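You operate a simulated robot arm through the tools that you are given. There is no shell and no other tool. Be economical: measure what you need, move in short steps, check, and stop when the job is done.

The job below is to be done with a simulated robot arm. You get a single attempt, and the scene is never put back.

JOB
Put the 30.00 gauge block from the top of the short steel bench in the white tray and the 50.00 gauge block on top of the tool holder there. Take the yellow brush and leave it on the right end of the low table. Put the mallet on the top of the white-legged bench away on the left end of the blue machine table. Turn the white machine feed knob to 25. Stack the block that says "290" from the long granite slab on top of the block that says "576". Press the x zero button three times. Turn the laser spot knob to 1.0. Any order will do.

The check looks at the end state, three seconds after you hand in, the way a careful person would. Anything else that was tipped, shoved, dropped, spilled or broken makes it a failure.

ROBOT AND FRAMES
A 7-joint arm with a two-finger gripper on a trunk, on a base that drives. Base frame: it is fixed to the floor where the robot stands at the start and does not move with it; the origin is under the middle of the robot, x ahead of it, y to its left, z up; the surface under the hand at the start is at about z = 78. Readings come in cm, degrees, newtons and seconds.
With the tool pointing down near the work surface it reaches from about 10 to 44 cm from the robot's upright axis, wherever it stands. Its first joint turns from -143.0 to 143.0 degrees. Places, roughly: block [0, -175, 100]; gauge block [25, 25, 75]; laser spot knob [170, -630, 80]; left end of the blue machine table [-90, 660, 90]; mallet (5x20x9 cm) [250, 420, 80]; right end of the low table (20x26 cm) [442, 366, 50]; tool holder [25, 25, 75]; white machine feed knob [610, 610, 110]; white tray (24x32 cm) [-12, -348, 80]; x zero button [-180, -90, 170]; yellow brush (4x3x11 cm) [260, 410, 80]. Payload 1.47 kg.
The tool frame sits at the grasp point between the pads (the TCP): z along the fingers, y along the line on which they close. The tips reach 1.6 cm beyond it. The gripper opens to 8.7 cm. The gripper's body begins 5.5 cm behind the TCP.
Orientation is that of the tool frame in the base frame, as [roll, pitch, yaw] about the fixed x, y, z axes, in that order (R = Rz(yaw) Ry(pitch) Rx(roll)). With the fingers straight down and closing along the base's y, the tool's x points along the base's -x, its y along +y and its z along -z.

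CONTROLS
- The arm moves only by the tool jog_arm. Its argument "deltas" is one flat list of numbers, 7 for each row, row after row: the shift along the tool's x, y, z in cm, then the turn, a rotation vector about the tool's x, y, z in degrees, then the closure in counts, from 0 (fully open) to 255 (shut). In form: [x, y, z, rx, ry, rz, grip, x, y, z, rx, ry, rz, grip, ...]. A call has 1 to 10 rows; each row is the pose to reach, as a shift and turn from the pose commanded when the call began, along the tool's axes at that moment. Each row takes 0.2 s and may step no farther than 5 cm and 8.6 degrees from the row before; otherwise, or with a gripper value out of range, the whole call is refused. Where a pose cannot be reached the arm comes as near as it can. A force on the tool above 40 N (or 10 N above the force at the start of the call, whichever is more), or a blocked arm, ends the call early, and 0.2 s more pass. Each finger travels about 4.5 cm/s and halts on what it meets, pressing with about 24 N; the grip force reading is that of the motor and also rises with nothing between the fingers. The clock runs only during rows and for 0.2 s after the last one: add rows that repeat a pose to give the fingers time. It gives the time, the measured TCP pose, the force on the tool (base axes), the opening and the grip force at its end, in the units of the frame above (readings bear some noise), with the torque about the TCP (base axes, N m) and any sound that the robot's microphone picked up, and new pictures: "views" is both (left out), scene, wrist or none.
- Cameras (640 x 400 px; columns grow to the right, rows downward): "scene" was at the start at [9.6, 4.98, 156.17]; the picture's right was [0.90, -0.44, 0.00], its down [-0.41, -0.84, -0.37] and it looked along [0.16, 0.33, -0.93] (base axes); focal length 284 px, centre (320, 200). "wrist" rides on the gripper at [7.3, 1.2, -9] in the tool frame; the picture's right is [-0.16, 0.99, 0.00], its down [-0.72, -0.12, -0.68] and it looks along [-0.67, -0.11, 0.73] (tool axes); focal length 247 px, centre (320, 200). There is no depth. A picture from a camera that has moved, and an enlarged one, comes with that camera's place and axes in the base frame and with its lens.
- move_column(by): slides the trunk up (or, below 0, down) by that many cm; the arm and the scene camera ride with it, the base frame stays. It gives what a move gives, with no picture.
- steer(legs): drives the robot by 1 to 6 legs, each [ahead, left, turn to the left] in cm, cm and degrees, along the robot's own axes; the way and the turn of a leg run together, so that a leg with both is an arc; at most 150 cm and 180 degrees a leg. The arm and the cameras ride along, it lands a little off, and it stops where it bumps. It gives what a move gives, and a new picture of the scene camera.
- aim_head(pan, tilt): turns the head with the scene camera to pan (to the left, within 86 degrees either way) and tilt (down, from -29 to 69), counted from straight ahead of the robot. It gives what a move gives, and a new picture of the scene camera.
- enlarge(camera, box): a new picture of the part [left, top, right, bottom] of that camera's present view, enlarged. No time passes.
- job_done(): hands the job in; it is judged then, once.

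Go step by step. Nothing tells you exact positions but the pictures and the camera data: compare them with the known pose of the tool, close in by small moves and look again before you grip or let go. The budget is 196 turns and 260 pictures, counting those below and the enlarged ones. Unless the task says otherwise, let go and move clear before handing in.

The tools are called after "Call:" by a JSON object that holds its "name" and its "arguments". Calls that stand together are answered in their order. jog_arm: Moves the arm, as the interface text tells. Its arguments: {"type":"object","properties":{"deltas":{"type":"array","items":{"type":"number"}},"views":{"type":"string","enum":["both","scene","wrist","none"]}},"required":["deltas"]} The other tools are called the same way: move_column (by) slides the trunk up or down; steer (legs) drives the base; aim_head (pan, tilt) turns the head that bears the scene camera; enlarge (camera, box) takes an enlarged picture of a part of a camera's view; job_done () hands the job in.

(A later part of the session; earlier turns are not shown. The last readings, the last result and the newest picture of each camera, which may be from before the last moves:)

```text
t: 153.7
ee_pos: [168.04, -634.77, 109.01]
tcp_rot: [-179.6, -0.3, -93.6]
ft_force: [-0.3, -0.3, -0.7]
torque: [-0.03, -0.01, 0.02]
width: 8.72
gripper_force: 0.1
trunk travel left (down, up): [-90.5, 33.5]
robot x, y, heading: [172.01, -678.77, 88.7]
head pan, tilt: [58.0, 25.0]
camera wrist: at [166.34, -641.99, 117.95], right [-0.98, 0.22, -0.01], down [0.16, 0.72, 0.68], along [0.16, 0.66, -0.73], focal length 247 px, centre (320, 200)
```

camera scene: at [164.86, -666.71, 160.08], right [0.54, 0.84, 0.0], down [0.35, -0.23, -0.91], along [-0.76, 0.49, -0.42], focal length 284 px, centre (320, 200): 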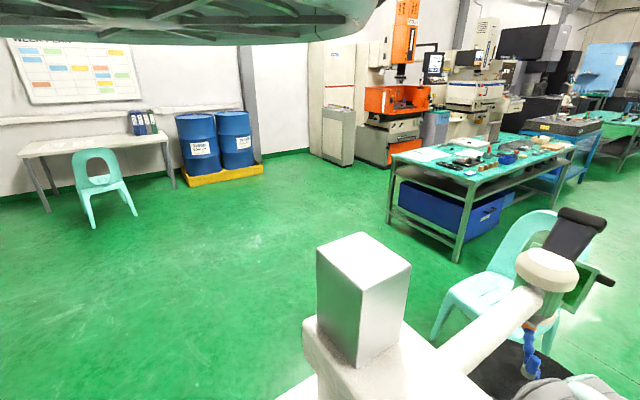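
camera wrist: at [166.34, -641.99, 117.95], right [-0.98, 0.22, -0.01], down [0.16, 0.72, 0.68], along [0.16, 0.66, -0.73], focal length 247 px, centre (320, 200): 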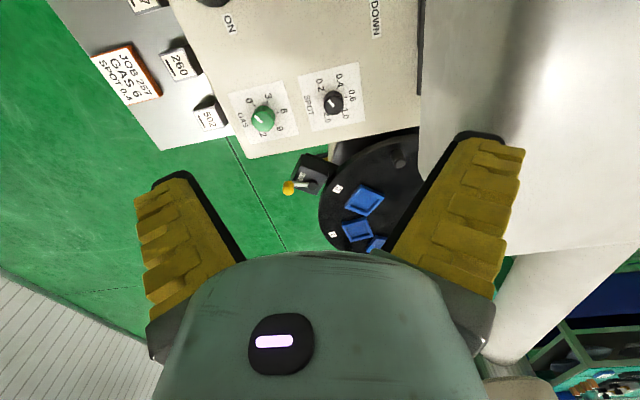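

The housing edge is at about x=159.7, z≈95. The knob is at about (167.7, -629.8). I'll lower the trunk by 15 and move above the knob.

Call:
{"name": "move_column", "arguments": {"by": -13}}

Call:
{"name": "jog_arm", "arguments": {"deltas": [-2.5, 0, 0, 0, 0, 0, 0, -4.8, 0.2, 0, 0, 0, 0, 0], "views": "wrist"}}

```text
t: 155.3
ee_pos: [168.01, -634.86, 95.97]
tcp_rot: [-179.7, -0.2, -93.7]
ft_force: [-0.4, -0.6, -0.3]
torque: [-0.01, -0.02, 0.02]
width: 8.68
gripper_force: 0.2
trunk travel left (down, up): [-77.5, 46.5]
robot x, y, heading: [172.22, -678.57, 89.3]
head pan, tilt: [58.0, 25.0]
```

```text
t: 155.9
ee_pos: [168.13, -629.81, 95.87]
tcp_rot: [-179.6, -0.2, -93.7]
ft_force: [-1.0, -0.2, 0.4]
torque: [-0.01, 0.02, 0.0]
width: 8.7
gripper_force: 0.0
trunk travel left (down, up): [-77.5, 46.5]
robot x, y, heading: [172.3, -678.92, 88.9]
head pan, tilt: [58.0, 25.0]
camera wrist: at [166.43, -637.09, 104.91], right [-0.98, 0.22, -0.01], down [0.16, 0.72, 0.68], along [0.16, 0.66, -0.73], focal length 247 px, centre (320, 200)
```

wrist: 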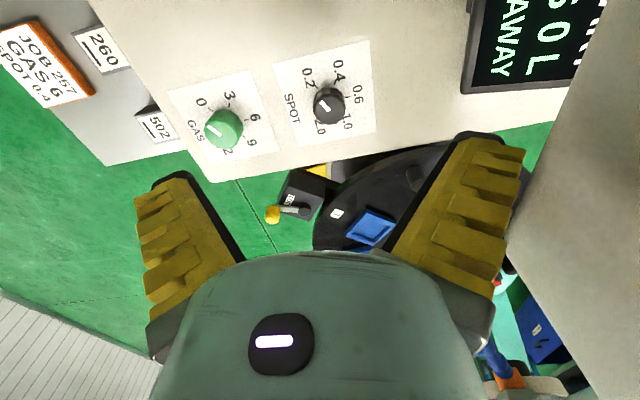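

The reach is fine. Now I'll turn the hand 85° counter-clockwise so the grip can later rotate clockwise.

Call:
{"name": "jog_arm", "arguments": {"deltas": [0, 0, 0, 0, 0, -8.5, 0, 0, 0, 0, 0, 0, -17, 0, 0, 0, 0, 0, 0, -25.5, 0, 0, 0, 0, 0, 0, -34, 0, 0, 0, 0, 0, 0, -42.5, 0, 0, 0, 0, 0, 0, -51, 0, 0, 0, 0, 0, 0, -59.5, 0, 0, 0, 0, 0, 0, -68, 0, 0, 0, 0, 0, 0, -76.5, 0, 0, 0, 0, 0, 0, -85, 0], "views": "wrist"}}

```text
t: 158.1
ee_pos: [168.05, -629.94, 96.02]
tcp_rot: [179.8, -0.4, -8.6]
ft_force: [-0.6, 0.4, 0.3]
torque: [0.01, 0.0, 0.0]
width: 8.68
gripper_force: 0.1
trunk travel left (down, up): [-77.5, 46.5]
robot x, y, heading: [172.52, -678.75, 89.0]
head pan, tilt: [58.0, 25.0]
camera wrist: at [175.1, -632.21, 104.99], right [-0.3, -0.95, 0.0], down [-0.7, 0.23, 0.67], along [-0.64, 0.2, -0.74], focal length 247 px, centre (320, 200)
```

wrist: 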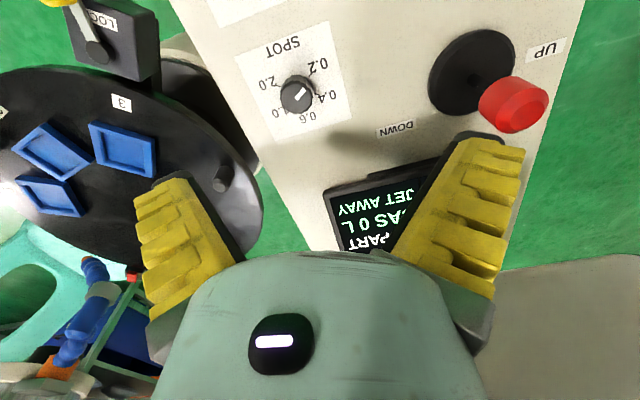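

Triangulating puts the knob top at about (167.9, -627.8, 81.5). I'll move over it and lower to z=88.

Call:
{"name": "jog_arm", "arguments": {"deltas": [-0.46, -2.06, 2, 0, 0, 0, 0, -0.46, -2.06, 5, 0, 0, 0, 0, -0.46, -2.06, 8, 0, 0, 0, 0], "views": "wrist"}}

```text
t: 158.9
ee_pos: [167.9, -627.97, 87.91]
tcp_rot: [179.8, -0.5, -8.8]
ft_force: [-0.2, 0.8, -0.7]
torque: [-0.02, -0.02, 0.02]
width: 8.7
gripper_force: 0.0
trunk travel left (down, up): [-77.5, 46.5]
robot x, y, heading: [172.2, -678.81, 88.9]
head pan, tilt: [58.0, 25.0]
camera wrist: at [175.03, -630.2, 96.97], right [-0.31, -0.95, 0.0], down [-0.7, 0.23, 0.67], along [-0.64, 0.21, -0.74], focal length 247 px, centre (320, 200)
```

wrist: 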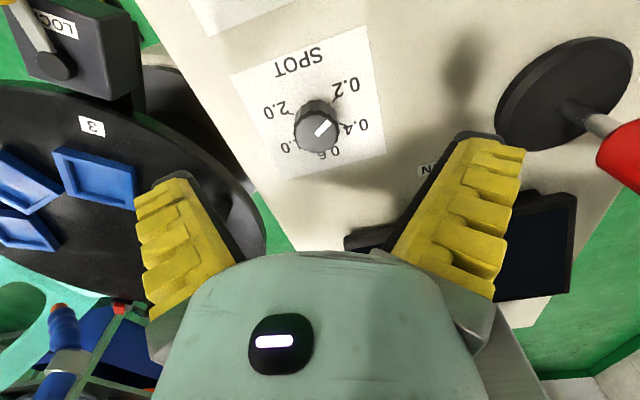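

Centred. Checking the pointer closely.

Call:
{"name": "enlarge", "arguments": {"camera": "wrist", "box": [230, 30, 400, 180]}}

```text
2.67 times, centred on (315, 105) of wrist
camera zoom: at [175.03, -630.2, 96.97], right [-0.31, -0.95, 0.0], down [-0.7, 0.23, 0.67], along [-0.64, 0.21, -0.74], focal length 659 px, centre (333, 453)
```

zoom: 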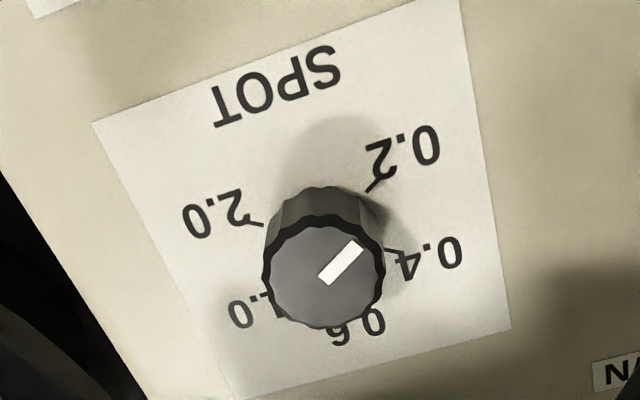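

The pointer is exactly at 0.2. I'll descend around the knob and grip it.

Call:
{"name": "jog_arm", "arguments": {"deltas": [-0.2, -0.37, 3, 0, 0, 0, 0, -0.2, -0.37, 5, 0, 0, 0, 0, -0.2, -0.37, 5.9, 0, 0, 0, 0, -0.2, -0.37, 5.9, 0, 0, 0, 200, -0.2, -0.37, 5.9, 0, 0, 0, 255, -0.2, -0.37, 5.9, 0, 0, 0, 255, -0.2, -0.37, 5.9, 0, 0, 0, 255, -0.2, -0.37, 5.9, 0, 0, 0, 255], "views": "wrist"}}

```text
t: 160.7
ee_pos: [167.77, -627.59, 82.05]
tcp_rot: [179.7, -0.4, -8.8]
ft_force: [0.5, -5.3, 5.3]
torque: [0.02, 0.13, -0.04]
width: 2.52
gripper_force: 30.3
trunk travel left (down, up): [-77.5, 46.5]
robot x, y, heading: [172.29, -678.78, 88.9]
head pan, tilt: [58.0, 25.0]
camera wrist: at [174.84, -629.87, 91.06], right [-0.31, -0.95, 0.0], down [-0.7, 0.23, 0.67], along [-0.64, 0.2, -0.74], focal length 247 px, centre (320, 200)
```

wrist: 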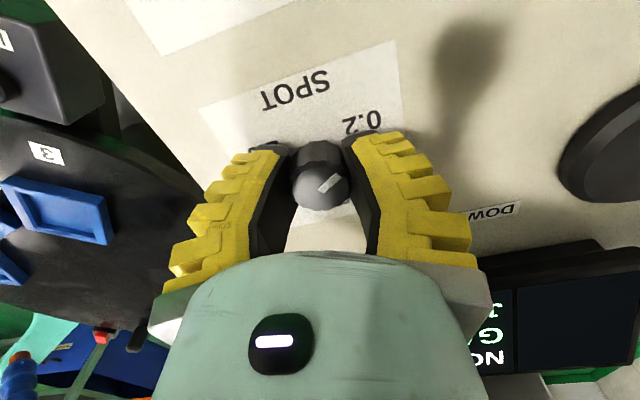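

Gripped. Rotating 85° clockwise.

Call:
{"name": "jog_arm", "arguments": {"deltas": [0, 0, 0, 0, 0, 8.5, 255, 0, 0, 0, 0, 0, 17, 255, 0, 0, 0, 0, 0, 25.5, 255, 0, 0, 0, 0, 0, 34, 255, 0, 0, 0, 0, 0, 42.5, 255, 0, 0, 0, 0, 0, 51, 255, 0, 0, 0, 0, 0, 59.5, 255, 0, 0, 0, 0, 0, 68, 255, 0, 0, 0, 0, 0, 76.5, 255, 0, 0, 0, 0, 0, 85, 255], "views": "wrist"}}

```text
t: 162.9
ee_pos: [167.84, -627.67, 81.98]
tcp_rot: [-179.7, -0.3, -93.9]
ft_force: [-2.7, -10.7, 15.7]
torque: [-0.18, 0.14, -0.01]
width: 2.45
gripper_force: 30.0
trunk travel left (down, up): [-77.5, 46.5]
robot x, y, heading: [172.64, -678.81, 89.1]
head pan, tilt: [58.0, 25.0]
camera wrist: at [166.14, -634.82, 90.99], right [-0.97, 0.22, -0.01], down [0.16, 0.72, 0.68], along [0.16, 0.66, -0.74], focal length 247 px, centre (320, 200)
```

wrist: 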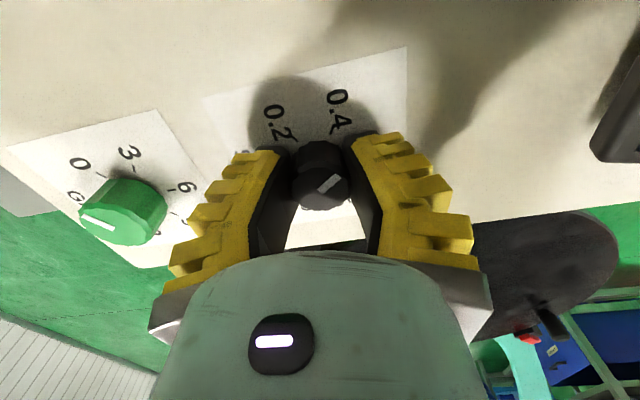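

The knob followed. Regrip: open, rise, turn back.

Call:
{"name": "jog_arm", "arguments": {"deltas": [0, 0, 0, 0, 0, 0, 100, 0, 0, 0, 0, 0, 0, 0, 0, 0, 0, 0, 0, 0, 0, 0, 0, 0, 0, 0, 0, 0, 0, 0, -2, 0, 0, 0, 0, 0, 0, -4.5, 0, 0, 0, 0], "views": "none"}}

Call:
{"name": "jog_arm", "arguments": {"deltas": [0, 0, 0, 0, 0, -8.5, 0, 0, 0, 0, 0, 0, -17, 0, 0, 0, 0, 0, 0, -25.5, 0, 0, 0, 0, 0, 0, -34, 0, 0, 0, 0, 0, 0, -42.5, 0, 0, 0, 0, 0, 0, -51, 0, 0, 0, 0, 0, 0, -59.5, 0, 0, 0, 0, 0, 0, -68, 0, 0, 0, 0, 0, 0, -76.5, 0, 0, 0, 0, 0, 0, -85, 0], "views": "wrist"}}

Call:
{"name": "enlarge", "arguments": {"camera": "wrist", "box": [230, 50, 400, 200]}}

```text
t: 164.3
ee_pos: [167.95, -627.5, 86.58]
tcp_rot: [-179.7, -0.1, -93.6]
ft_force: [-0.3, -0.5, -0.7]
torque: [0.06, -0.02, -0.03]
width: 8.75
gripper_force: 0.1
trunk travel left (down, up): [-77.5, 46.5]
robot x, y, heading: [172.35, -678.4, 89.1]
head pan, tilt: [58.0, 25.0]
```

```text
t: 166.5
ee_pos: [167.82, -627.57, 86.61]
tcp_rot: [179.9, -0.4, -8.6]
ft_force: [-0.8, 0.0, -0.4]
torque: [0.01, 0.01, 0.0]
width: 8.73
gripper_force: 0.0
trunk travel left (down, up): [-77.5, 46.5]
robot x, y, heading: [172.0, -678.76, 88.9]
head pan, tilt: [58.0, 25.0]
camera wrist: at [174.9, -629.77, 95.54], right [-0.3, -0.95, 0.0], down [-0.7, 0.22, 0.67], along [-0.64, 0.2, -0.74], focal length 247 px, centre (320, 200)
```

wrist: 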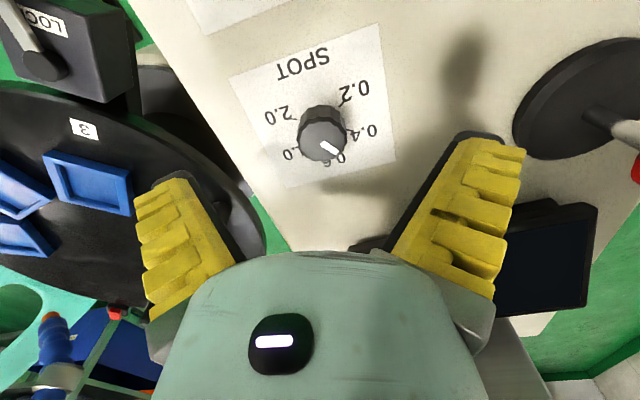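

```text
2.67 times, centred on (315, 125) of wrist
camera zoom: at [174.9, -629.77, 95.54], right [-0.3, -0.95, 0.0], down [-0.7, 0.22, 0.67], along [-0.64, 0.2, -0.74], focal length 659 px, centre (333, 400)
```

zoom: 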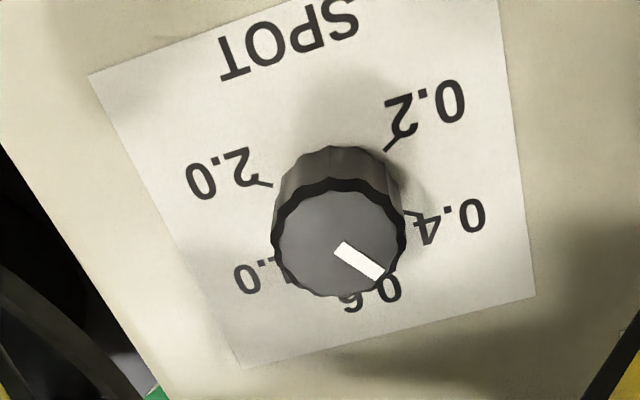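

The pointer is now at about -147°; about 93° more is needed to reach 1.0. Lower and grip again.

Call:
{"name": "jog_arm", "arguments": {"deltas": [0, 0, 2.5, 0, 0, 0, 0, 0, 0, 4.5, 0, 0, 0, 0, 0, 0, 4.5, 0, 0, 0, 200, 0, 0, 4.5, 0, 0, 0, 255, 0, 0, 4.5, 0, 0, 0, 255, 0, 0, 4.5, 0, 0, 0, 255, 0, 0, 4.5, 0, 0, 0, 255], "views": "none"}}

Call:
{"name": "jog_arm", "arguments": {"deltas": [0, 0, 0, 0, 0, 8.5, 255, 0, 0, 0, 0, 0, 17, 255, 0, 0, 0, 0, 0, 25.5, 255, 0, 0, 0, 0, 0, 34, 255, 0, 0, 0, 0, 0, 42.5, 255, 0, 0, 0, 0, 0, 51, 255, 0, 0, 0, 0, 0, 59.5, 255, 0, 0, 0, 0, 0, 68, 255, 0, 0, 0, 0, 0, 76.5, 255, 0, 0, 0, 0, 0, 85, 255], "views": "none"}}

Call:
{"name": "jog_arm", "arguments": {"deltas": [0, 0, 0, 0, 0, 8, 255, 0, 0, 0, 0, 0, 8, 255, 0, 0, 0, 0, 0, 8, 100, 0, 0, 0, 0, 0, 8, 0, 0, 0, 0, 0, 0, 8, 0, 0, 0, 0, 0, 0, 8, 0, 0, 0, -3, 0, 0, 8, 0, 0, 0, -6, 0, 0, 8, 0], "views": "wrist"}}

Call:
{"name": "enlarge", "arguments": {"camera": "wrist", "box": [230, 50, 400, 200]}}

```text
t: 168.1
ee_pos: [167.87, -627.59, 81.92]
tcp_rot: [179.7, -0.4, -8.7]
ft_force: [-1.1, -5.7, 5.1]
torque: [-0.05, 0.22, -0.02]
width: 2.5
gripper_force: 30.0
trunk travel left (down, up): [-77.5, 46.5]
robot x, y, heading: [172.34, -678.99, 88.9]
head pan, tilt: [58.0, 25.0]
```

```text
t: 170.3
ee_pos: [167.77, -627.66, 82.03]
tcp_rot: [-179.6, -0.4, -93.8]
ft_force: [-3.1, -7.4, 8.2]
torque: [-0.14, 0.15, 0.0]
width: 2.27
gripper_force: 30.1
trunk travel left (down, up): [-77.5, 46.5]
robot x, y, heading: [172.29, -678.57, 89.1]
head pan, tilt: [58.0, 25.0]
```

```text
t: 172.1
ee_pos: [167.87, -627.37, 88.01]
tcp_rot: [-179.7, 0.0, -101.7]
ft_force: [-0.4, -0.2, 0.5]
torque: [-0.02, 0.02, 0.01]
width: 8.72
gripper_force: 0.1
trunk travel left (down, up): [-77.5, 46.5]
robot x, y, heading: [172.31, -678.63, 89.1]
head pan, tilt: [58.0, 25.0]
camera wrist: at [165.23, -634.33, 96.96], right [-0.93, 0.35, -0.01], down [0.26, 0.69, 0.68], along [0.25, 0.63, -0.73], focal length 247 px, centre (320, 200)
```

wrist: 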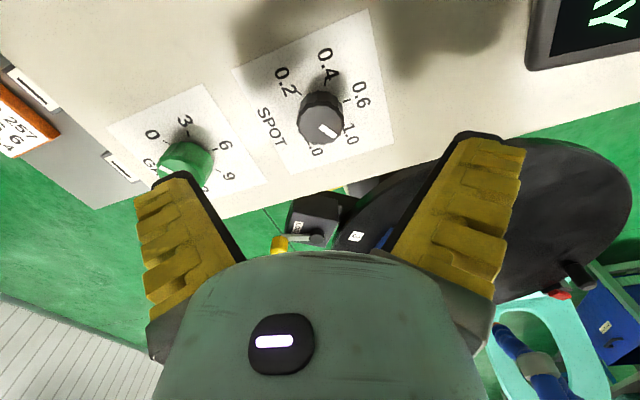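

```text
2.67 times, centred on (315, 125) of wrist
camera zoom: at [165.23, -634.33, 96.96], right [-0.93, 0.35, -0.01], down [0.26, 0.69, 0.68], along [0.25, 0.63, -0.73], focal length 659 px, centre (333, 400)
```

zoom: 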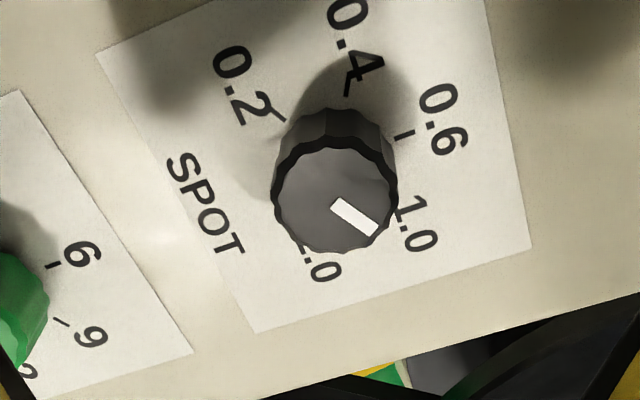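

The laser spot knob reads 1.0. Now I'll retreat and drive back to the granite slab along the west aisle.

Call:
{"name": "move_column", "arguments": {"by": 38}}

Call:
{"name": "steer", "arguments": {"legs": [[-58, 0, 0], [0, 150, 0], [0, 110, 0], [150, 0, 0], [150, 0, 0], [0, 0, 0]]}}

```text
t: 175.8
ee_pos: [167.74, -627.4, 125.95]
tcp_rot: [-179.7, -0.2, -101.7]
ft_force: [-0.6, 0.7, 0.0]
torque: [-0.01, 0.01, -0.03]
width: 8.7
gripper_force: 0.0
trunk travel left (down, up): [-115.5, 8.5]
robot x, y, heading: [172.06, -678.18, 89.0]
head pan, tilt: [58.0, 25.0]
```

```text
t: 205.7
ee_pos: [-86.09, -379.1, 125.88]
tcp_rot: [-179.7, -0.2, -102.5]
ft_force: [-0.5, 0.0, -1.0]
torque: [-0.01, 0.01, -0.01]
width: 8.71
gripper_force: 0.1
trunk travel left (down, up): [-115.5, 8.5]
robot x, y, heading: [-82.52, -430.45, 88.3]
head pan, tilt: [58.0, 25.0]
camera scene: at [-89.61, -418.34, 185.08], right [0.56, 0.83, 0.0], down [0.35, -0.23, -0.91], along [-0.75, 0.5, -0.42], focal length 284 px, centre (320, 200)
```

scene: 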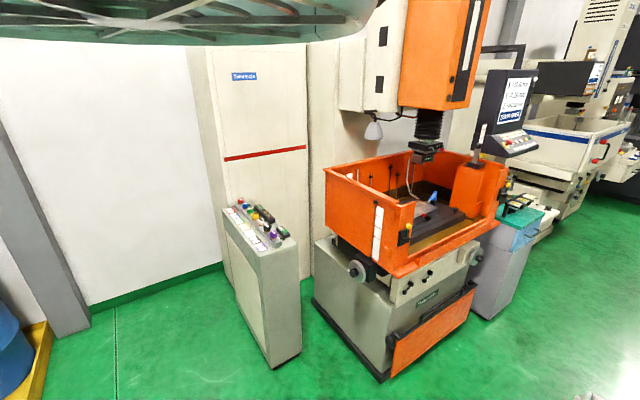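

Continue north to beside the slab and turn to face it.

Call:
{"name": "steer", "arguments": {"legs": [[150, 0, 0], [92, 0, 0], [0, 0, -88]]}}

Call:
{"name": "jog_arm", "arguments": {"deltas": [0, 0, 0, 0, 0, 0, 0], "views": "wrist"}}

```text
t: 221.4
ee_pos: [-22.33, -183.0, 125.92]
tcp_rot: [-179.6, -0.1, 168.8]
ft_force: [-0.6, -0.1, -0.1]
torque: [0.01, -0.01, 0.0]
width: 8.71
gripper_force: 0.0
trunk travel left (down, up): [-115.5, 8.5]
robot x, y, heading: [-73.34, -188.01, -0.2]
head pan, tilt: [58.0, 25.0]
camera scene: at [-61.28, -180.3, 185.08], right [0.84, -0.54, 0.0], down [-0.23, -0.36, -0.91], along [0.49, 0.76, -0.42], focal length 284 px, centre (320, 200)
```

scene: 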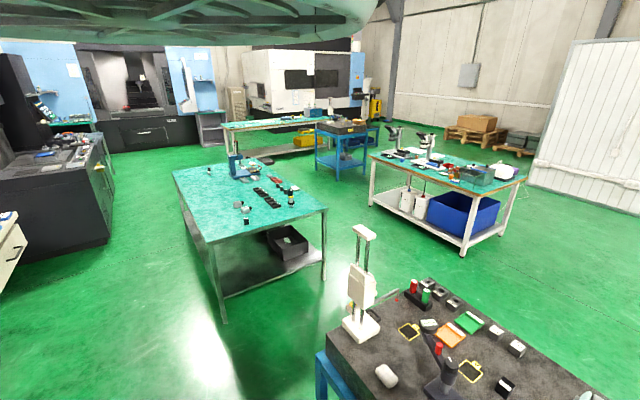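

```text
t: 221.8
ee_pos: [-22.07, -182.85, 125.9]
tcp_rot: [-179.5, -0.1, 168.8]
ft_force: [1.1, 0.0, -0.3]
torque: [0.0, 0.01, 0.0]
width: 8.73
gripper_force: 0.0
trunk travel left (down, up): [-115.5, 8.5]
robot x, y, heading: [-73.41, -188.18, -0.5]
head pan, tilt: [58.0, 25.0]
camera wrist: at [-28.97, -180.38, 134.92], right [0.35, 0.94, -0.01], down [0.69, -0.25, 0.68], along [0.64, -0.24, -0.73], focal length 247 px, centre (320, 200)
```

wrist: 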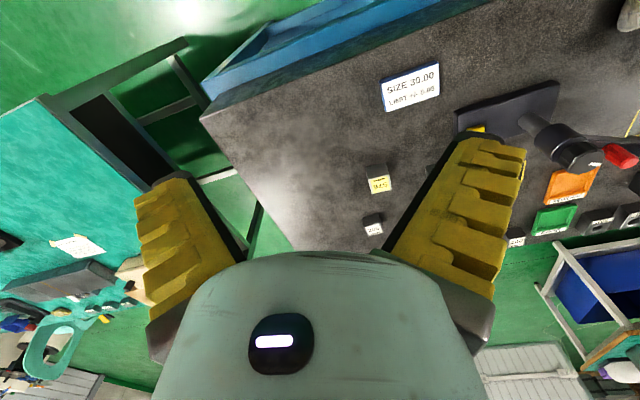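

Zooming in on the slab's blocks from the wrist and scene cameras.

Call:
{"name": "enlarge", "arguments": {"camera": "wrist", "box": [340, 130, 420, 250]}}

Call:
{"name": "enlarge", "arguments": {"camera": "scene", "box": [330, 270, 560, 400]}}

```text
3.33 times, centred on (380, 190) of wrist
camera zoom: at [-28.97, -180.38, 134.92], right [0.35, 0.94, -0.01], down [0.69, -0.25, 0.68], along [0.64, -0.24, -0.73], focal length 823 px, centre (120, 233)
```

zoom: 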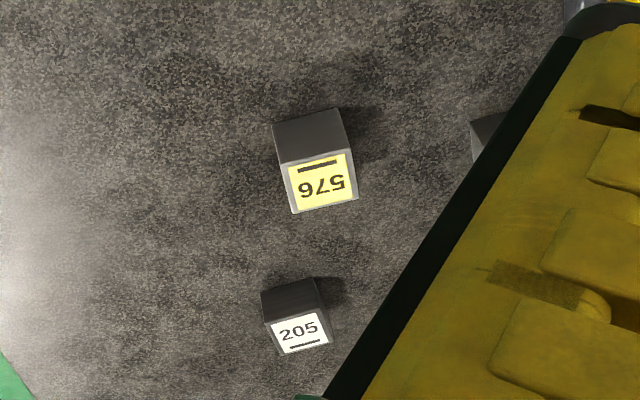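

```text
2.78 times, centred on (445, 335) of scene
camera zoom: at [-61.28, -180.3, 185.08], right [0.84, -0.54, 0.0], down [-0.23, -0.36, -0.91], along [0.49, 0.76, -0.42], focal length 790 px, centre (-28, -176)
```

zoom: 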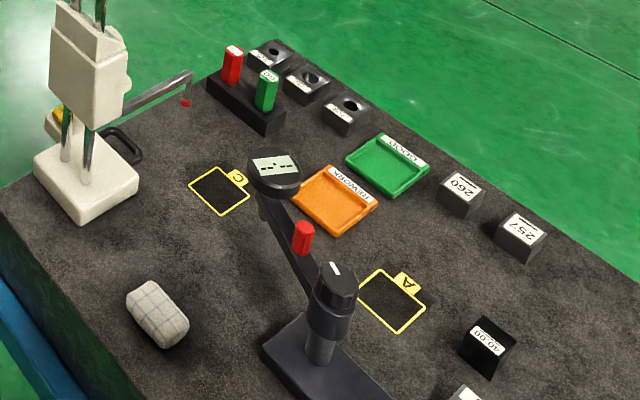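

The 576 block (yellow label) is on the slab, next to 205. Another block is hidden behind the finger, so I'll shift a little north.

Call:
{"name": "steer", "arguments": {"legs": [[0, 16, 0]]}}

Call:
{"name": "jog_arm", "arguments": {"deltas": [0, 0, 0, 0, 0, 0, 0], "views": "wrist"}}

Call:
{"name": "enlarge", "arguments": {"camera": "wrist", "box": [230, 80, 430, 250]}}

```text
t: 223.2
ee_pos: [-22.11, -167.19, 126.02]
tcp_rot: [-179.6, -0.1, 168.7]
ft_force: [0.3, 0.5, 0.8]
torque: [-0.01, 0.03, 0.01]
width: 8.68
gripper_force: 0.0
trunk travel left (down, up): [-115.5, 8.5]
robot x, y, heading: [-73.36, -171.99, -0.7]
head pan, tilt: [58.0, 25.0]
camera scene: at [-61.14, -164.49, 185.08], right [0.84, -0.54, 0.0], down [-0.23, -0.36, -0.91], along [0.49, 0.76, -0.42], focal length 284 px, centre (320, 200)
```

scene: 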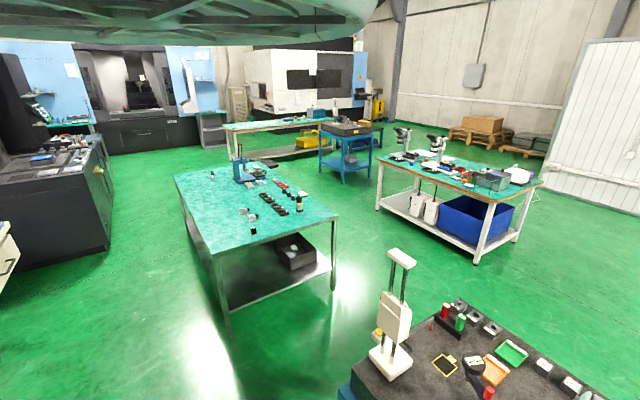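

```text
t: 223.6
ee_pos: [-22.08, -167.14, 125.92]
tcp_rot: [-179.6, -0.2, 168.7]
ft_force: [0.4, -0.4, 0.3]
torque: [0.0, -0.01, 0.01]
width: 8.7
gripper_force: 0.1
trunk travel left (down, up): [-115.5, 8.5]
robot x, y, heading: [-73.19, -171.86, -0.7]
head pan, tilt: [58.0, 25.0]
camera wrist: at [-28.83, -164.6, 134.92], right [0.35, 0.94, -0.01], down [0.69, -0.25, 0.68], along [0.64, -0.24, -0.73], focal length 247 px, centre (320, 200)
```

wrist: 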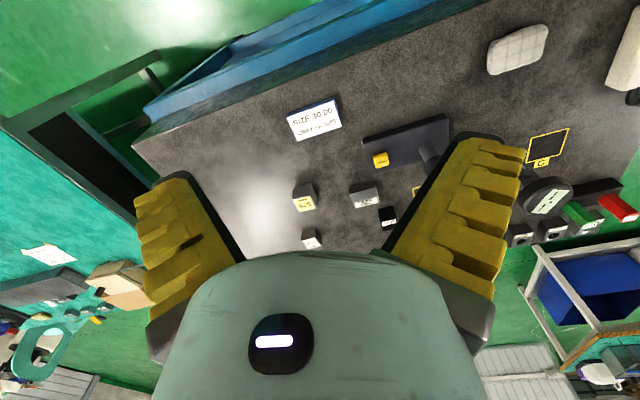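

```text
2.35 times, centred on (330, 165) of wrist
camera zoom: at [-28.83, -164.6, 134.92], right [0.35, 0.94, -0.01], down [0.69, -0.25, 0.68], along [0.64, -0.24, -0.73], focal length 581 px, centre (296, 282)
```

zoom: 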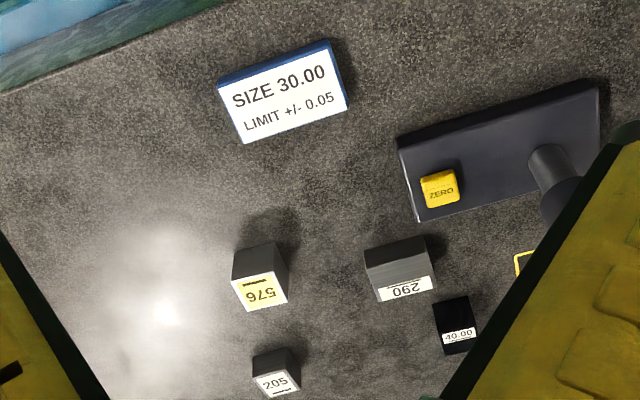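

Found 290 next to 576, both on the slab: 576 at about (3.6, -180) and 290 at about (7.5, -168), tops at z≈97.8. I'll drive in.

Call:
{"name": "steer", "arguments": {"legs": [[27, -2, 0]]}}

Call:
{"name": "move_column", "arguments": {"by": -10}}

Call:
{"name": "jog_arm", "arguments": {"deltas": [0, 0, 0, 0, 0, -8, 0, 0, 0, 0, 0, 0, -11, 0], "views": "wrist"}}

```text
t: 225.5
ee_pos: [4.8, -169.32, 125.95]
tcp_rot: [-179.7, -0.2, 168.8]
ft_force: [0.9, 0.5, 0.6]
torque: [-0.02, -0.03, 0.02]
width: 8.73
gripper_force: 0.1
trunk travel left (down, up): [-115.5, 8.5]
robot x, y, heading: [-46.63, -173.78, -0.2]
head pan, tilt: [58.0, 25.0]
camera scene: at [-34.27, -166.66, 185.08], right [0.84, -0.54, 0.0], down [-0.23, -0.36, -0.91], along [0.49, 0.77, -0.42], focal length 284 px, centre (320, 200)
```

scene: 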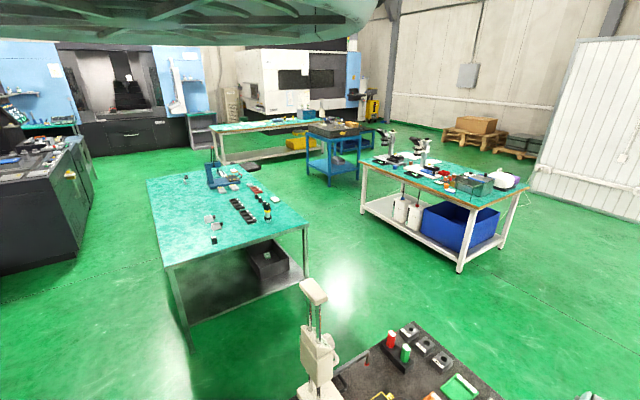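

```text
t: 226.8
ee_pos: [4.85, -169.43, 115.96]
tcp_rot: [-179.6, 0.0, 168.8]
ft_force: [1.4, -0.1, -0.1]
torque: [0.0, 0.0, 0.01]
width: 8.71
gripper_force: 0.0
trunk travel left (down, up): [-105.5, 18.5]
robot x, y, heading: [-46.24, -174.39, -0.5]
head pan, tilt: [58.0, 25.0]
```

```text
t: 227.4
ee_pos: [4.78, -169.29, 115.86]
tcp_rot: [-179.6, -0.2, 179.9]
ft_force: [0.5, 0.0, -0.2]
torque: [-0.02, 0.0, -0.01]
width: 8.71
gripper_force: 0.2
trunk travel left (down, up): [-105.5, 18.5]
robot x, y, heading: [-46.17, -174.42, -0.4]
head pan, tilt: [58.0, 25.0]
camera wrist: at [-2.35, -168.12, 124.94], right [0.16, 0.99, -0.01], down [0.73, -0.11, 0.68], along [0.67, -0.11, -0.73], focal length 247 px, centre (320, 200)
```

wrist: 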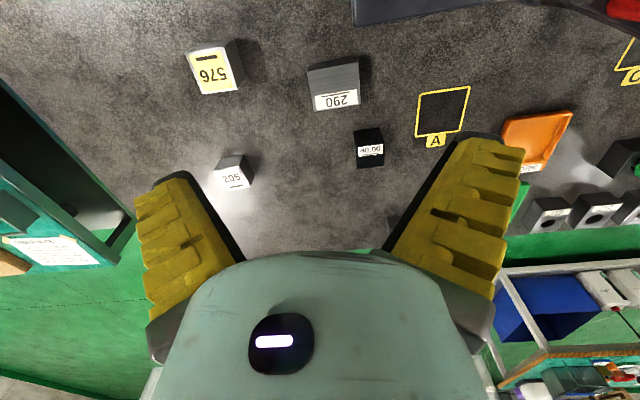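

Call:
{"name": "enlarge", "arguments": {"camera": "wrist", "box": [170, 20, 400, 180]}}

```text
2.50 times, centred on (285, 100) of wrist
camera zoom: at [-2.35, -168.12, 124.94], right [0.16, 0.99, -0.01], down [0.73, -0.11, 0.68], along [0.67, -0.11, -0.73], focal length 617 px, centre (408, 450)
```

zoom: 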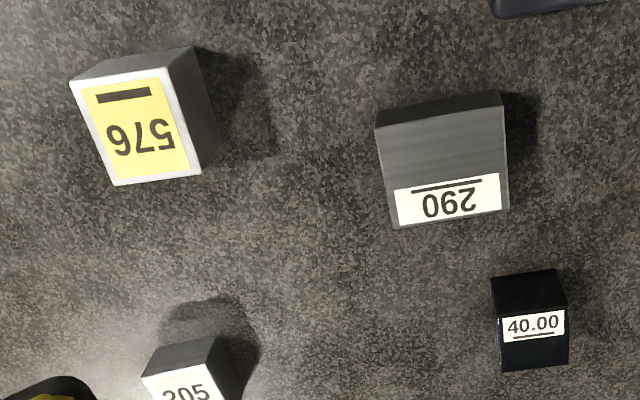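

290's top is about 4.4×5.4 cm, aligned with the axes and centred near (7.1, -168.2). 576 is centred near (3.2, -180.3). Lowering.

Call:
{"name": "move_column", "arguments": {"by": -10}}

Call:
{"name": "jog_arm", "arguments": {"deltas": [-2.2, 1.1, 0, 0, 0, 0, 0], "views": "wrist"}}

Call:
{"name": "enlarge", "arguments": {"camera": "wrist", "box": [240, 20, 420, 160]}}

```text
t: 228.7
ee_pos: [4.73, -169.41, 106.06]
tcp_rot: [-179.7, -0.2, 179.8]
ft_force: [0.3, 0.0, 0.7]
torque: [-0.01, 0.01, -0.01]
width: 8.69
gripper_force: 0.1
trunk travel left (down, up): [-95.5, 28.5]
robot x, y, heading: [-46.6, -174.48, -0.3]
head pan, tilt: [58.0, 25.0]
```

```text
t: 229.1
ee_pos: [6.91, -168.29, 106.02]
tcp_rot: [-179.5, -0.3, 180.0]
ft_force: [-0.3, 0.4, 0.2]
torque: [0.05, -0.03, 0.03]
width: 8.71
gripper_force: 0.0
trunk travel left (down, up): [-95.5, 28.5]
robot x, y, heading: [-45.95, -174.07, -0.6]
head pan, tilt: [58.0, 25.0]
camera wrist: at [-0.23, -167.06, 114.9], right [0.16, 0.99, -0.01], down [0.73, -0.11, 0.68], along [0.67, -0.11, -0.74], focal length 247 px, centre (320, 200)
```

wrist: 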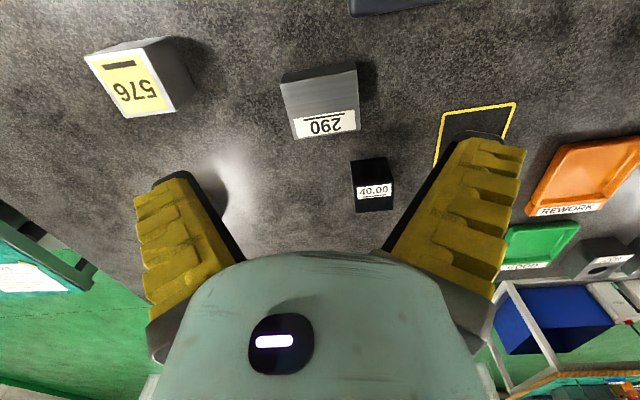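

```text
2.86 times, centred on (330, 90) of wrist
camera zoom: at [-0.23, -167.06, 114.9], right [0.16, 0.99, -0.01], down [0.73, -0.11, 0.68], along [0.67, -0.11, -0.74], focal length 706 px, centre (291, 514)
```

zoom: 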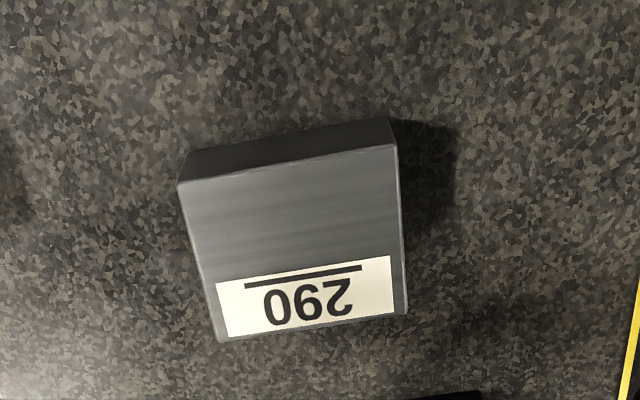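

290's top is at z≈95.2, centre (7.75, -168.25), with the slab at about 92.5. 576's top is at z≈97, centre (3.15, -180.6). I'll descend to just above first.

Call:
{"name": "jog_arm", "arguments": {"deltas": [-0.84, 0, 4, 0, 0, 0, 0, -0.84, 0, 8, 0, 0, 0, 0, -0.84, 0, 9.5, 0, 0, 0, 0], "views": "wrist"}}

```text
t: 229.9
ee_pos: [7.86, -168.32, 96.44]
tcp_rot: [-179.7, -0.1, 179.7]
ft_force: [0.0, -0.1, -0.4]
torque: [0.01, -0.01, 0.01]
width: 8.72
gripper_force: 0.1
trunk travel left (down, up): [-95.5, 28.5]
robot x, y, heading: [-45.9, -174.13, -0.2]
head pan, tilt: [58.0, 25.0]
camera wrist: at [0.69, -167.05, 105.42], right [0.16, 0.99, -0.01], down [0.72, -0.11, 0.68], along [0.67, -0.11, -0.73], focal length 247 px, centre (320, 200)
```

wrist: 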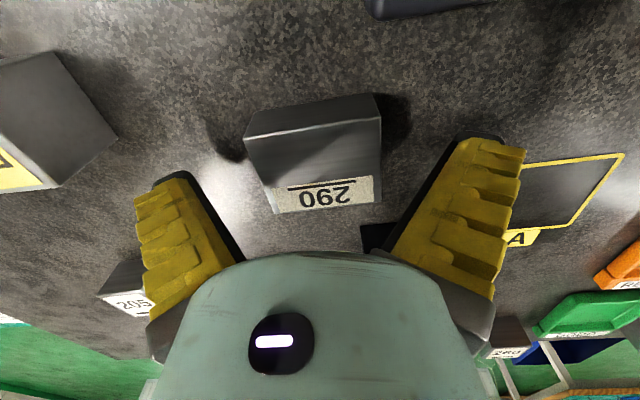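

Well centred. Down 1.8 cm more and grip.

Call:
{"name": "jog_arm", "arguments": {"deltas": [0, 0, 0.9, 0, 0, 0, 0, 0, 0, 1.7, 0, 0, 0, 0, 0, 0, 1.7, 0, 0, 0, 255, 0, 0, 1.7, 0, 0, 0, 255, 0, 0, 1.7, 0, 0, 0, 255, 0, 0, 1.7, 0, 0, 0, 255], "views": "none"}}

Call:
{"name": "jog_arm", "arguments": {"deltas": [0, 0, -2, 0, 0, 0, 255, 0, 0, -6, 0, 0, 0, 255, 0, 0, -10, 0, 0, 0, 255], "views": "wrist"}}

```text
t: 231.3
ee_pos: [7.9, -167.98, 94.92]
tcp_rot: [-179.8, -0.3, 179.9]
ft_force: [-12.6, -0.5, 32.5]
torque: [0.56, 0.02, 0.09]
width: 6.63
gripper_force: 30.5
trunk travel left (down, up): [-95.5, 28.5]
robot x, y, heading: [-46.25, -174.53, -0.4]
head pan, tilt: [58.0, 25.0]
stopped in row 6: the force on the tool passed its limit at 42 N (the readings are from after the stop); the commanded pose is now the measured one
```

```text
t: 232.1
ee_pos: [7.8, -168.03, 104.82]
tcp_rot: [-179.7, -0.3, 180.0]
ft_force: [-0.2, 0.3, -4.2]
torque: [-0.01, -0.05, -0.06]
width: 5.5
gripper_force: 24.4
trunk travel left (down, up): [-95.5, 28.5]
robot x, y, heading: [-46.65, -174.47, -0.4]
head pan, tilt: [58.0, 25.0]
camera wrist: at [0.66, -166.91, 113.82], right [0.16, 0.99, -0.01], down [0.73, -0.11, 0.68], along [0.67, -0.11, -0.74], focal length 247 px, centre (320, 200)
```

wrist: 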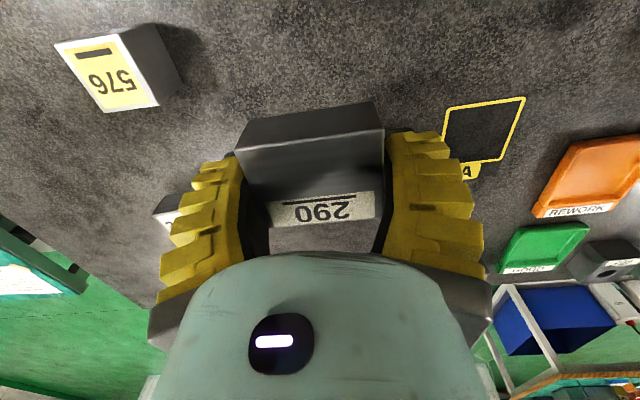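

Held. Moving over the 576 block.

Call:
{"name": "jog_arm", "arguments": {"deltas": [1.5, -4.2, 0, 0, 0, 0, 255, 3, -8.4, 0, 0, 0, 0, 255, 4.5, -12.6, 0, 0, 0, 0, 255], "views": "wrist"}}

Call:
{"name": "enlarge", "arguments": {"camera": "wrist", "box": [220, 50, 420, 200]}}

```text
t: 232.9
ee_pos: [3.18, -180.52, 104.87]
tcp_rot: [-179.9, -0.3, 179.9]
ft_force: [0.9, 1.0, -5.2]
torque: [-0.01, -0.04, 0.01]
width: 5.5
gripper_force: 24.0
trunk travel left (down, up): [-95.5, 28.5]
robot x, y, heading: [-46.36, -174.23, -0.5]
head pan, tilt: [58.0, 25.0]
camera wrist: at [-3.93, -179.45, 113.86], right [0.16, 0.99, -0.01], down [0.73, -0.11, 0.68], along [0.67, -0.11, -0.74], focal length 247 px, centre (320, 200)
```

wrist: 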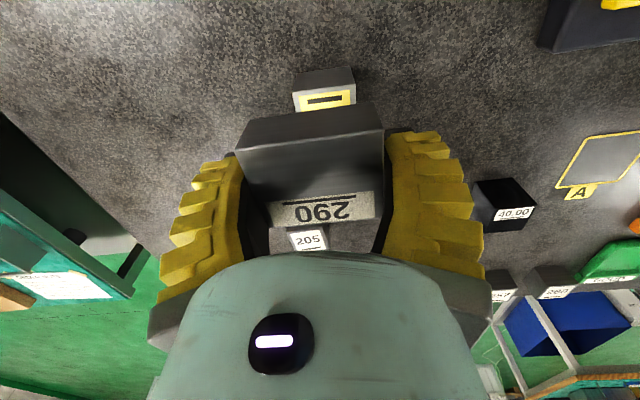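

```text
2.67 times, centred on (320, 125) of wrist
camera zoom: at [-3.93, -179.45, 113.86], right [0.16, 0.99, -0.01], down [0.73, -0.11, 0.68], along [0.67, -0.11, -0.74], focal length 659 px, centre (320, 400)
```

zoom: 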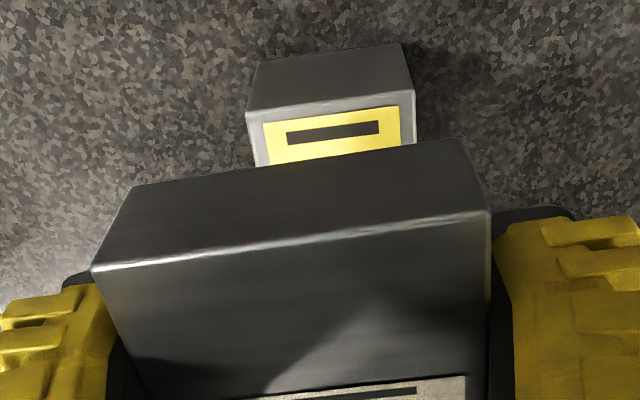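

Small correction (0.55 cm and 0.3 cm), then lower close to contact.

Call:
{"name": "jog_arm", "arguments": {"deltas": [-0.55, 0.3, 2, 0, 0, 0, 255, -0.55, 0.3, 4, 0, 0, 0, 255, -0.55, 0.3, 4.8, 0, 0, 0, 255], "views": "wrist"}}

Call:
{"name": "jog_arm", "arguments": {"deltas": [0, 0, 0.2, 0, 0, 0, 255, 0, 0, 0.4, 0, 0, 0, 255], "views": "none"}}

```text
t: 233.7
ee_pos: [3.88, -180.45, 100.09]
tcp_rot: [-179.7, -0.4, 179.9]
ft_force: [-0.4, 0.3, -4.1]
torque: [0.01, -0.05, -0.01]
width: 5.48
gripper_force: 24.2
trunk travel left (down, up): [-95.5, 28.5]
robot x, y, heading: [-46.33, -174.55, -0.4]
head pan, tilt: [58.0, 25.0]
camera wrist: at [-3.35, -179.22, 109.05], right [0.16, 0.99, -0.01], down [0.73, -0.11, 0.68], along [0.67, -0.11, -0.74], focal length 247 px, centre (320, 200)
```

wrist: 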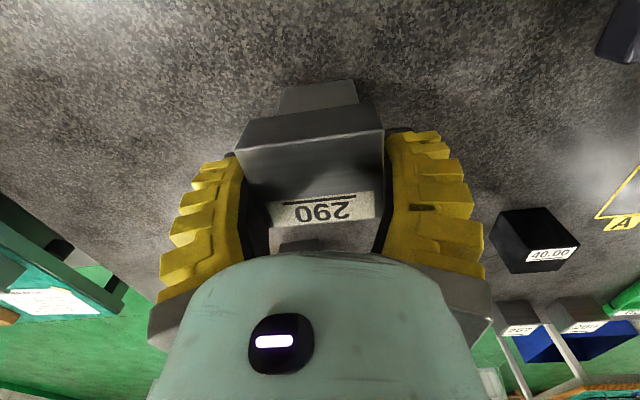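

```text
t: 234.3
ee_pos: [3.68, -180.37, 99.61]
tcp_rot: [-179.7, -0.3, 179.9]
ft_force: [-0.2, -0.2, -4.9]
torque: [-0.01, -0.06, -0.03]
width: 5.46
gripper_force: 24.0
trunk travel left (down, up): [-95.5, 28.5]
robot x, y, heading: [-46.66, -174.4, -0.6]
head pan, tilt: [58.0, 25.0]
```

No contact yet; continue slowly.

Call:
{"name": "jog_arm", "arguments": {"deltas": [0, 0, 0.2, 0, 0, 0, 255, 0, 0, 0.4, 0, 0, 0, 255, 0, 0, 0.4, 0, 0, 0, 255], "views": "none"}}

```text
t: 235.1
ee_pos: [3.8, -180.39, 99.37]
tcp_rot: [-179.8, -0.4, 179.9]
ft_force: [-6.1, 2.0, 15.2]
torque: [0.02, 0.09, -0.02]
width: 5.52
gripper_force: 24.1
trunk travel left (down, up): [-95.5, 28.5]
robot x, y, heading: [-46.15, -174.54, -0.5]
head pan, tilt: [58.0, 25.0]
```

Contact. Easing off slightly and releasing.

Call:
{"name": "jog_arm", "arguments": {"deltas": [0, 0, -0.15, 0, 0, 0, 255, 0, 0, -0.15, 0, 0, 0, 90, 0, 0, -0.15, 0, 0, 0, 50, 0, 0, -0.15, 0, 0, 0, 0, 0, 0, -0.15, 0, 0, 0, 0, 0, 0, -3, 0, 0, 0, 0, 0, 0, -6.5, 0, 0, 0, 0, 0, 0, -10, 0, 0, 0, 0], "views": "wrist"}}

```text
t: 236.9
ee_pos: [3.77, -180.34, 109.21]
tcp_rot: [-179.7, -0.4, 179.9]
ft_force: [0.0, -0.5, -0.5]
torque: [0.02, -0.03, -0.02]
width: 8.72
gripper_force: 0.0
trunk travel left (down, up): [-95.5, 28.5]
robot x, y, heading: [-46.16, -173.92, -0.6]
head pan, tilt: [58.0, 25.0]
camera wrist: at [-3.27, -179.22, 118.24], right [0.16, 0.99, -0.01], down [0.73, -0.11, 0.68], along [0.67, -0.11, -0.74], focal length 247 px, centre (320, 200)
```

wrist: 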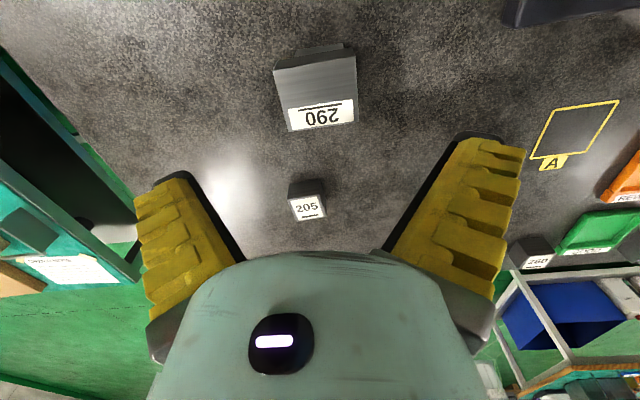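

290 stands on 576. Next is the x zero button on the grinder's readout, so I'll retreat and look at it.

Call:
{"name": "move_column", "arguments": {"by": 28}}

Call:
{"name": "steer", "arguments": {"legs": [[-30, 0, 0], [0, 84, 0], [0, 0, 122]]}}

```text
t: 239.7
ee_pos: [3.79, -180.46, 137.18]
tcp_rot: [-179.7, -0.3, 179.9]
ft_force: [0.5, 0.4, -0.3]
torque: [0.0, 0.01, 0.01]
width: 8.72
gripper_force: 0.0
trunk travel left (down, up): [-123.5, 0.5]
robot x, y, heading: [-46.14, -174.05, -0.4]
head pan, tilt: [58.0, 25.0]
```

```text
t: 250.9
ee_pos: [-99.13, -44.82, 137.2]
tcp_rot: [-179.7, -0.3, -56.9]
ft_force: [0.6, -0.6, -0.7]
torque: [0.01, 0.01, -0.01]
width: 8.68
gripper_force: 0.2
trunk travel left (down, up): [-123.5, 0.5]
robot x, y, heading: [-76.79, -90.28, 122.8]
head pan, tilt: [58.0, 25.0]
camera scene: at [-89.6, -84.49, 193.08], right [-0.01, 1.0, 0.0], down [0.42, 0.01, -0.91], along [-0.91, -0.01, -0.42], focal length 284 px, centre (320, 200)
```

scene: 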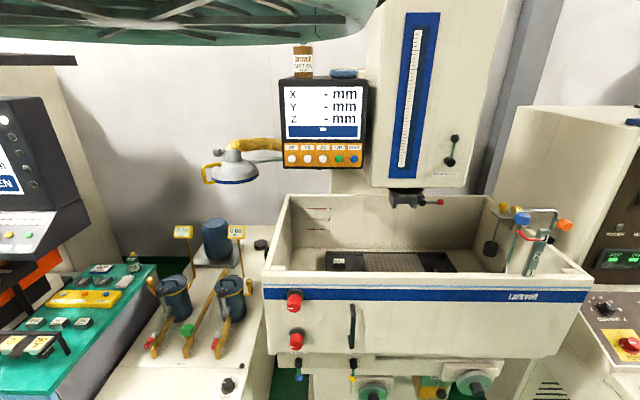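

Call:
{"name": "enlarge", "arguments": {"camera": "scene", "box": [270, 60, 390, 180]}}

```text
3.33 times, centred on (330, 120) of scene
camera zoom: at [-89.6, -84.49, 193.08], right [-0.01, 1.0, 0.0], down [0.42, 0.01, -0.91], along [-0.91, -0.01, -0.42], focal length 946 px, centre (287, 467)
```

zoom: 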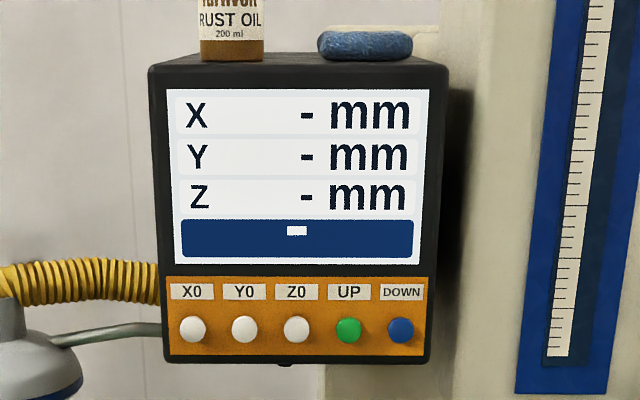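

The X0 button is at about (-184, -95, 165) on a panel facing east. The grinder's guard top is at z≈137, starting at x≈-159. I'll face west and start pitching the hand horizontal.

Call:
{"name": "steer", "arguments": {"legs": [[0, 0, 57.5]]}}

Call:
{"name": "jog_arm", "arguments": {"deltas": [0, 0, -2, 0, -8, 0, 255, 0, 0, -4, 0, -16, 0, 255, 0, 0, -6, 0, -24, 0, 255, 0, 0, -8, 0, -32, 0, 255, 0, 0, -10, 0, -40, 0, 255, 0, 0, -12, 0, -48, 0, 255], "views": "wrist"}}

```text
t: 253.9
ee_pos: [-126.95, -84.97, 137.2]
tcp_rot: [-179.7, -0.3, 0.8]
ft_force: [-0.5, -0.1, -0.4]
torque: [0.02, 0.0, -0.05]
width: 8.72
gripper_force: 0.0
trunk travel left (down, up): [-123.5, 0.5]
robot x, y, heading: [-76.22, -90.19, -179.5]
head pan, tilt: [58.0, 25.0]
camera scene: at [-88.41, -98.16, 193.08], right [-0.85, 0.52, 0.0], down [0.22, 0.36, -0.91], along [-0.47, -0.77, -0.42], focal length 284 px, centre (320, 200)
```

scene: 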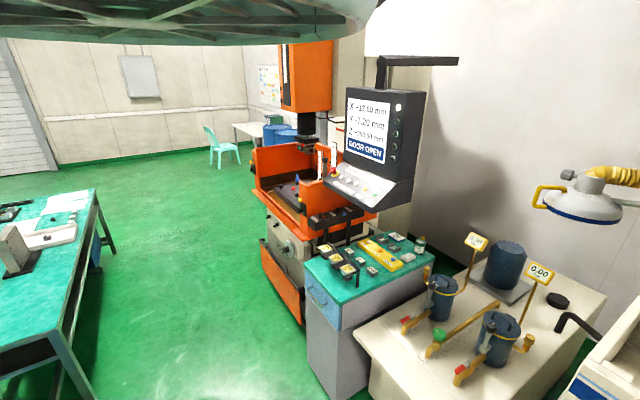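

```text
t: 255.3
ee_pos: [-130.01, -83.41, 146.77]
tcp_rot: [-179.6, 45.9, 1.0]
ft_force: [0.3, 0.3, 0.0]
torque: [0.03, 0.02, -0.03]
width: 0.02
gripper_force: 23.8
out of reach, approached as far as the arm can: row 3, 4, 5, 6
trunk travel left (down, up): [-123.5, 0.5]
robot x, y, heading: [-76.6, -90.35, -179.5]
head pan, tilt: [58.0, 25.0]
camera wrist: at [-118.44, -84.46, 147.79], right [-0.1, -0.99, 0.11], down [-0.02, 0.11, 0.99], along [-1.0, 0.09, -0.03], focal length 247 px, centre (320, 200)
```

wrist: 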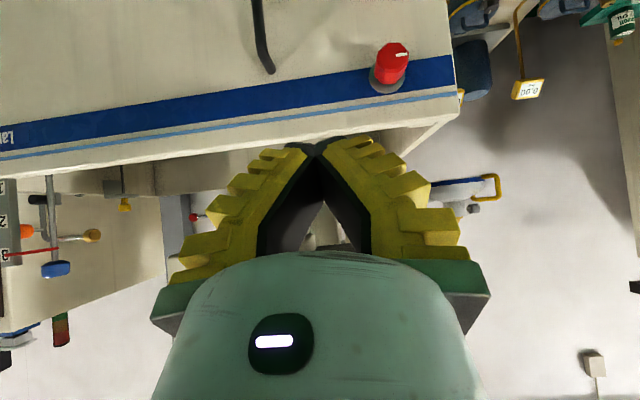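

Continue pitching to horizontal.

Call:
{"name": "jog_arm", "arguments": {"deltas": [0, 0, 0, 0, -8.4, 0, 255, 0, 0, 0, 0, -16.8, 0, 255, 0, 0, 0, 0, -25.2, 0, 255, 0, 0, 0, 0, -33.6, 0, 255, 0, 0, 0, 0, -42, 0, 255], "views": "wrist"}}

```text
t: 256.2
ee_pos: [-129.21, -75.17, 148.84]
tcp_rot: [-169.2, 80.5, -3.5]
ft_force: [0.3, 0.1, -0.8]
torque: [0.01, -0.01, -0.02]
width: 0.01
gripper_force: 23.6
trunk travel left (down, up): [-123.5, 0.5]
robot x, y, heading: [-76.85, -89.83, -179.4]
head pan, tilt: [58.0, 25.0]
stopped in row 4: the arm was blocked; the commanded pose is now the measured one
camera wrist: at [-119.69, -78.47, 143.11], right [-0.27, -0.96, 0.13], down [0.56, -0.05, 0.83], along [-0.78, 0.29, 0.55], focal length 247 px, centre (320, 200)
```

wrist: 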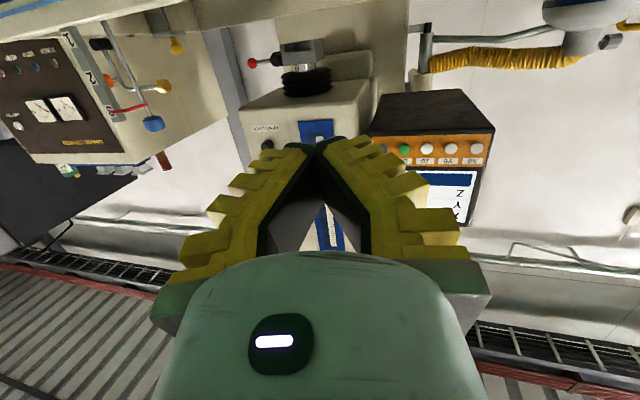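

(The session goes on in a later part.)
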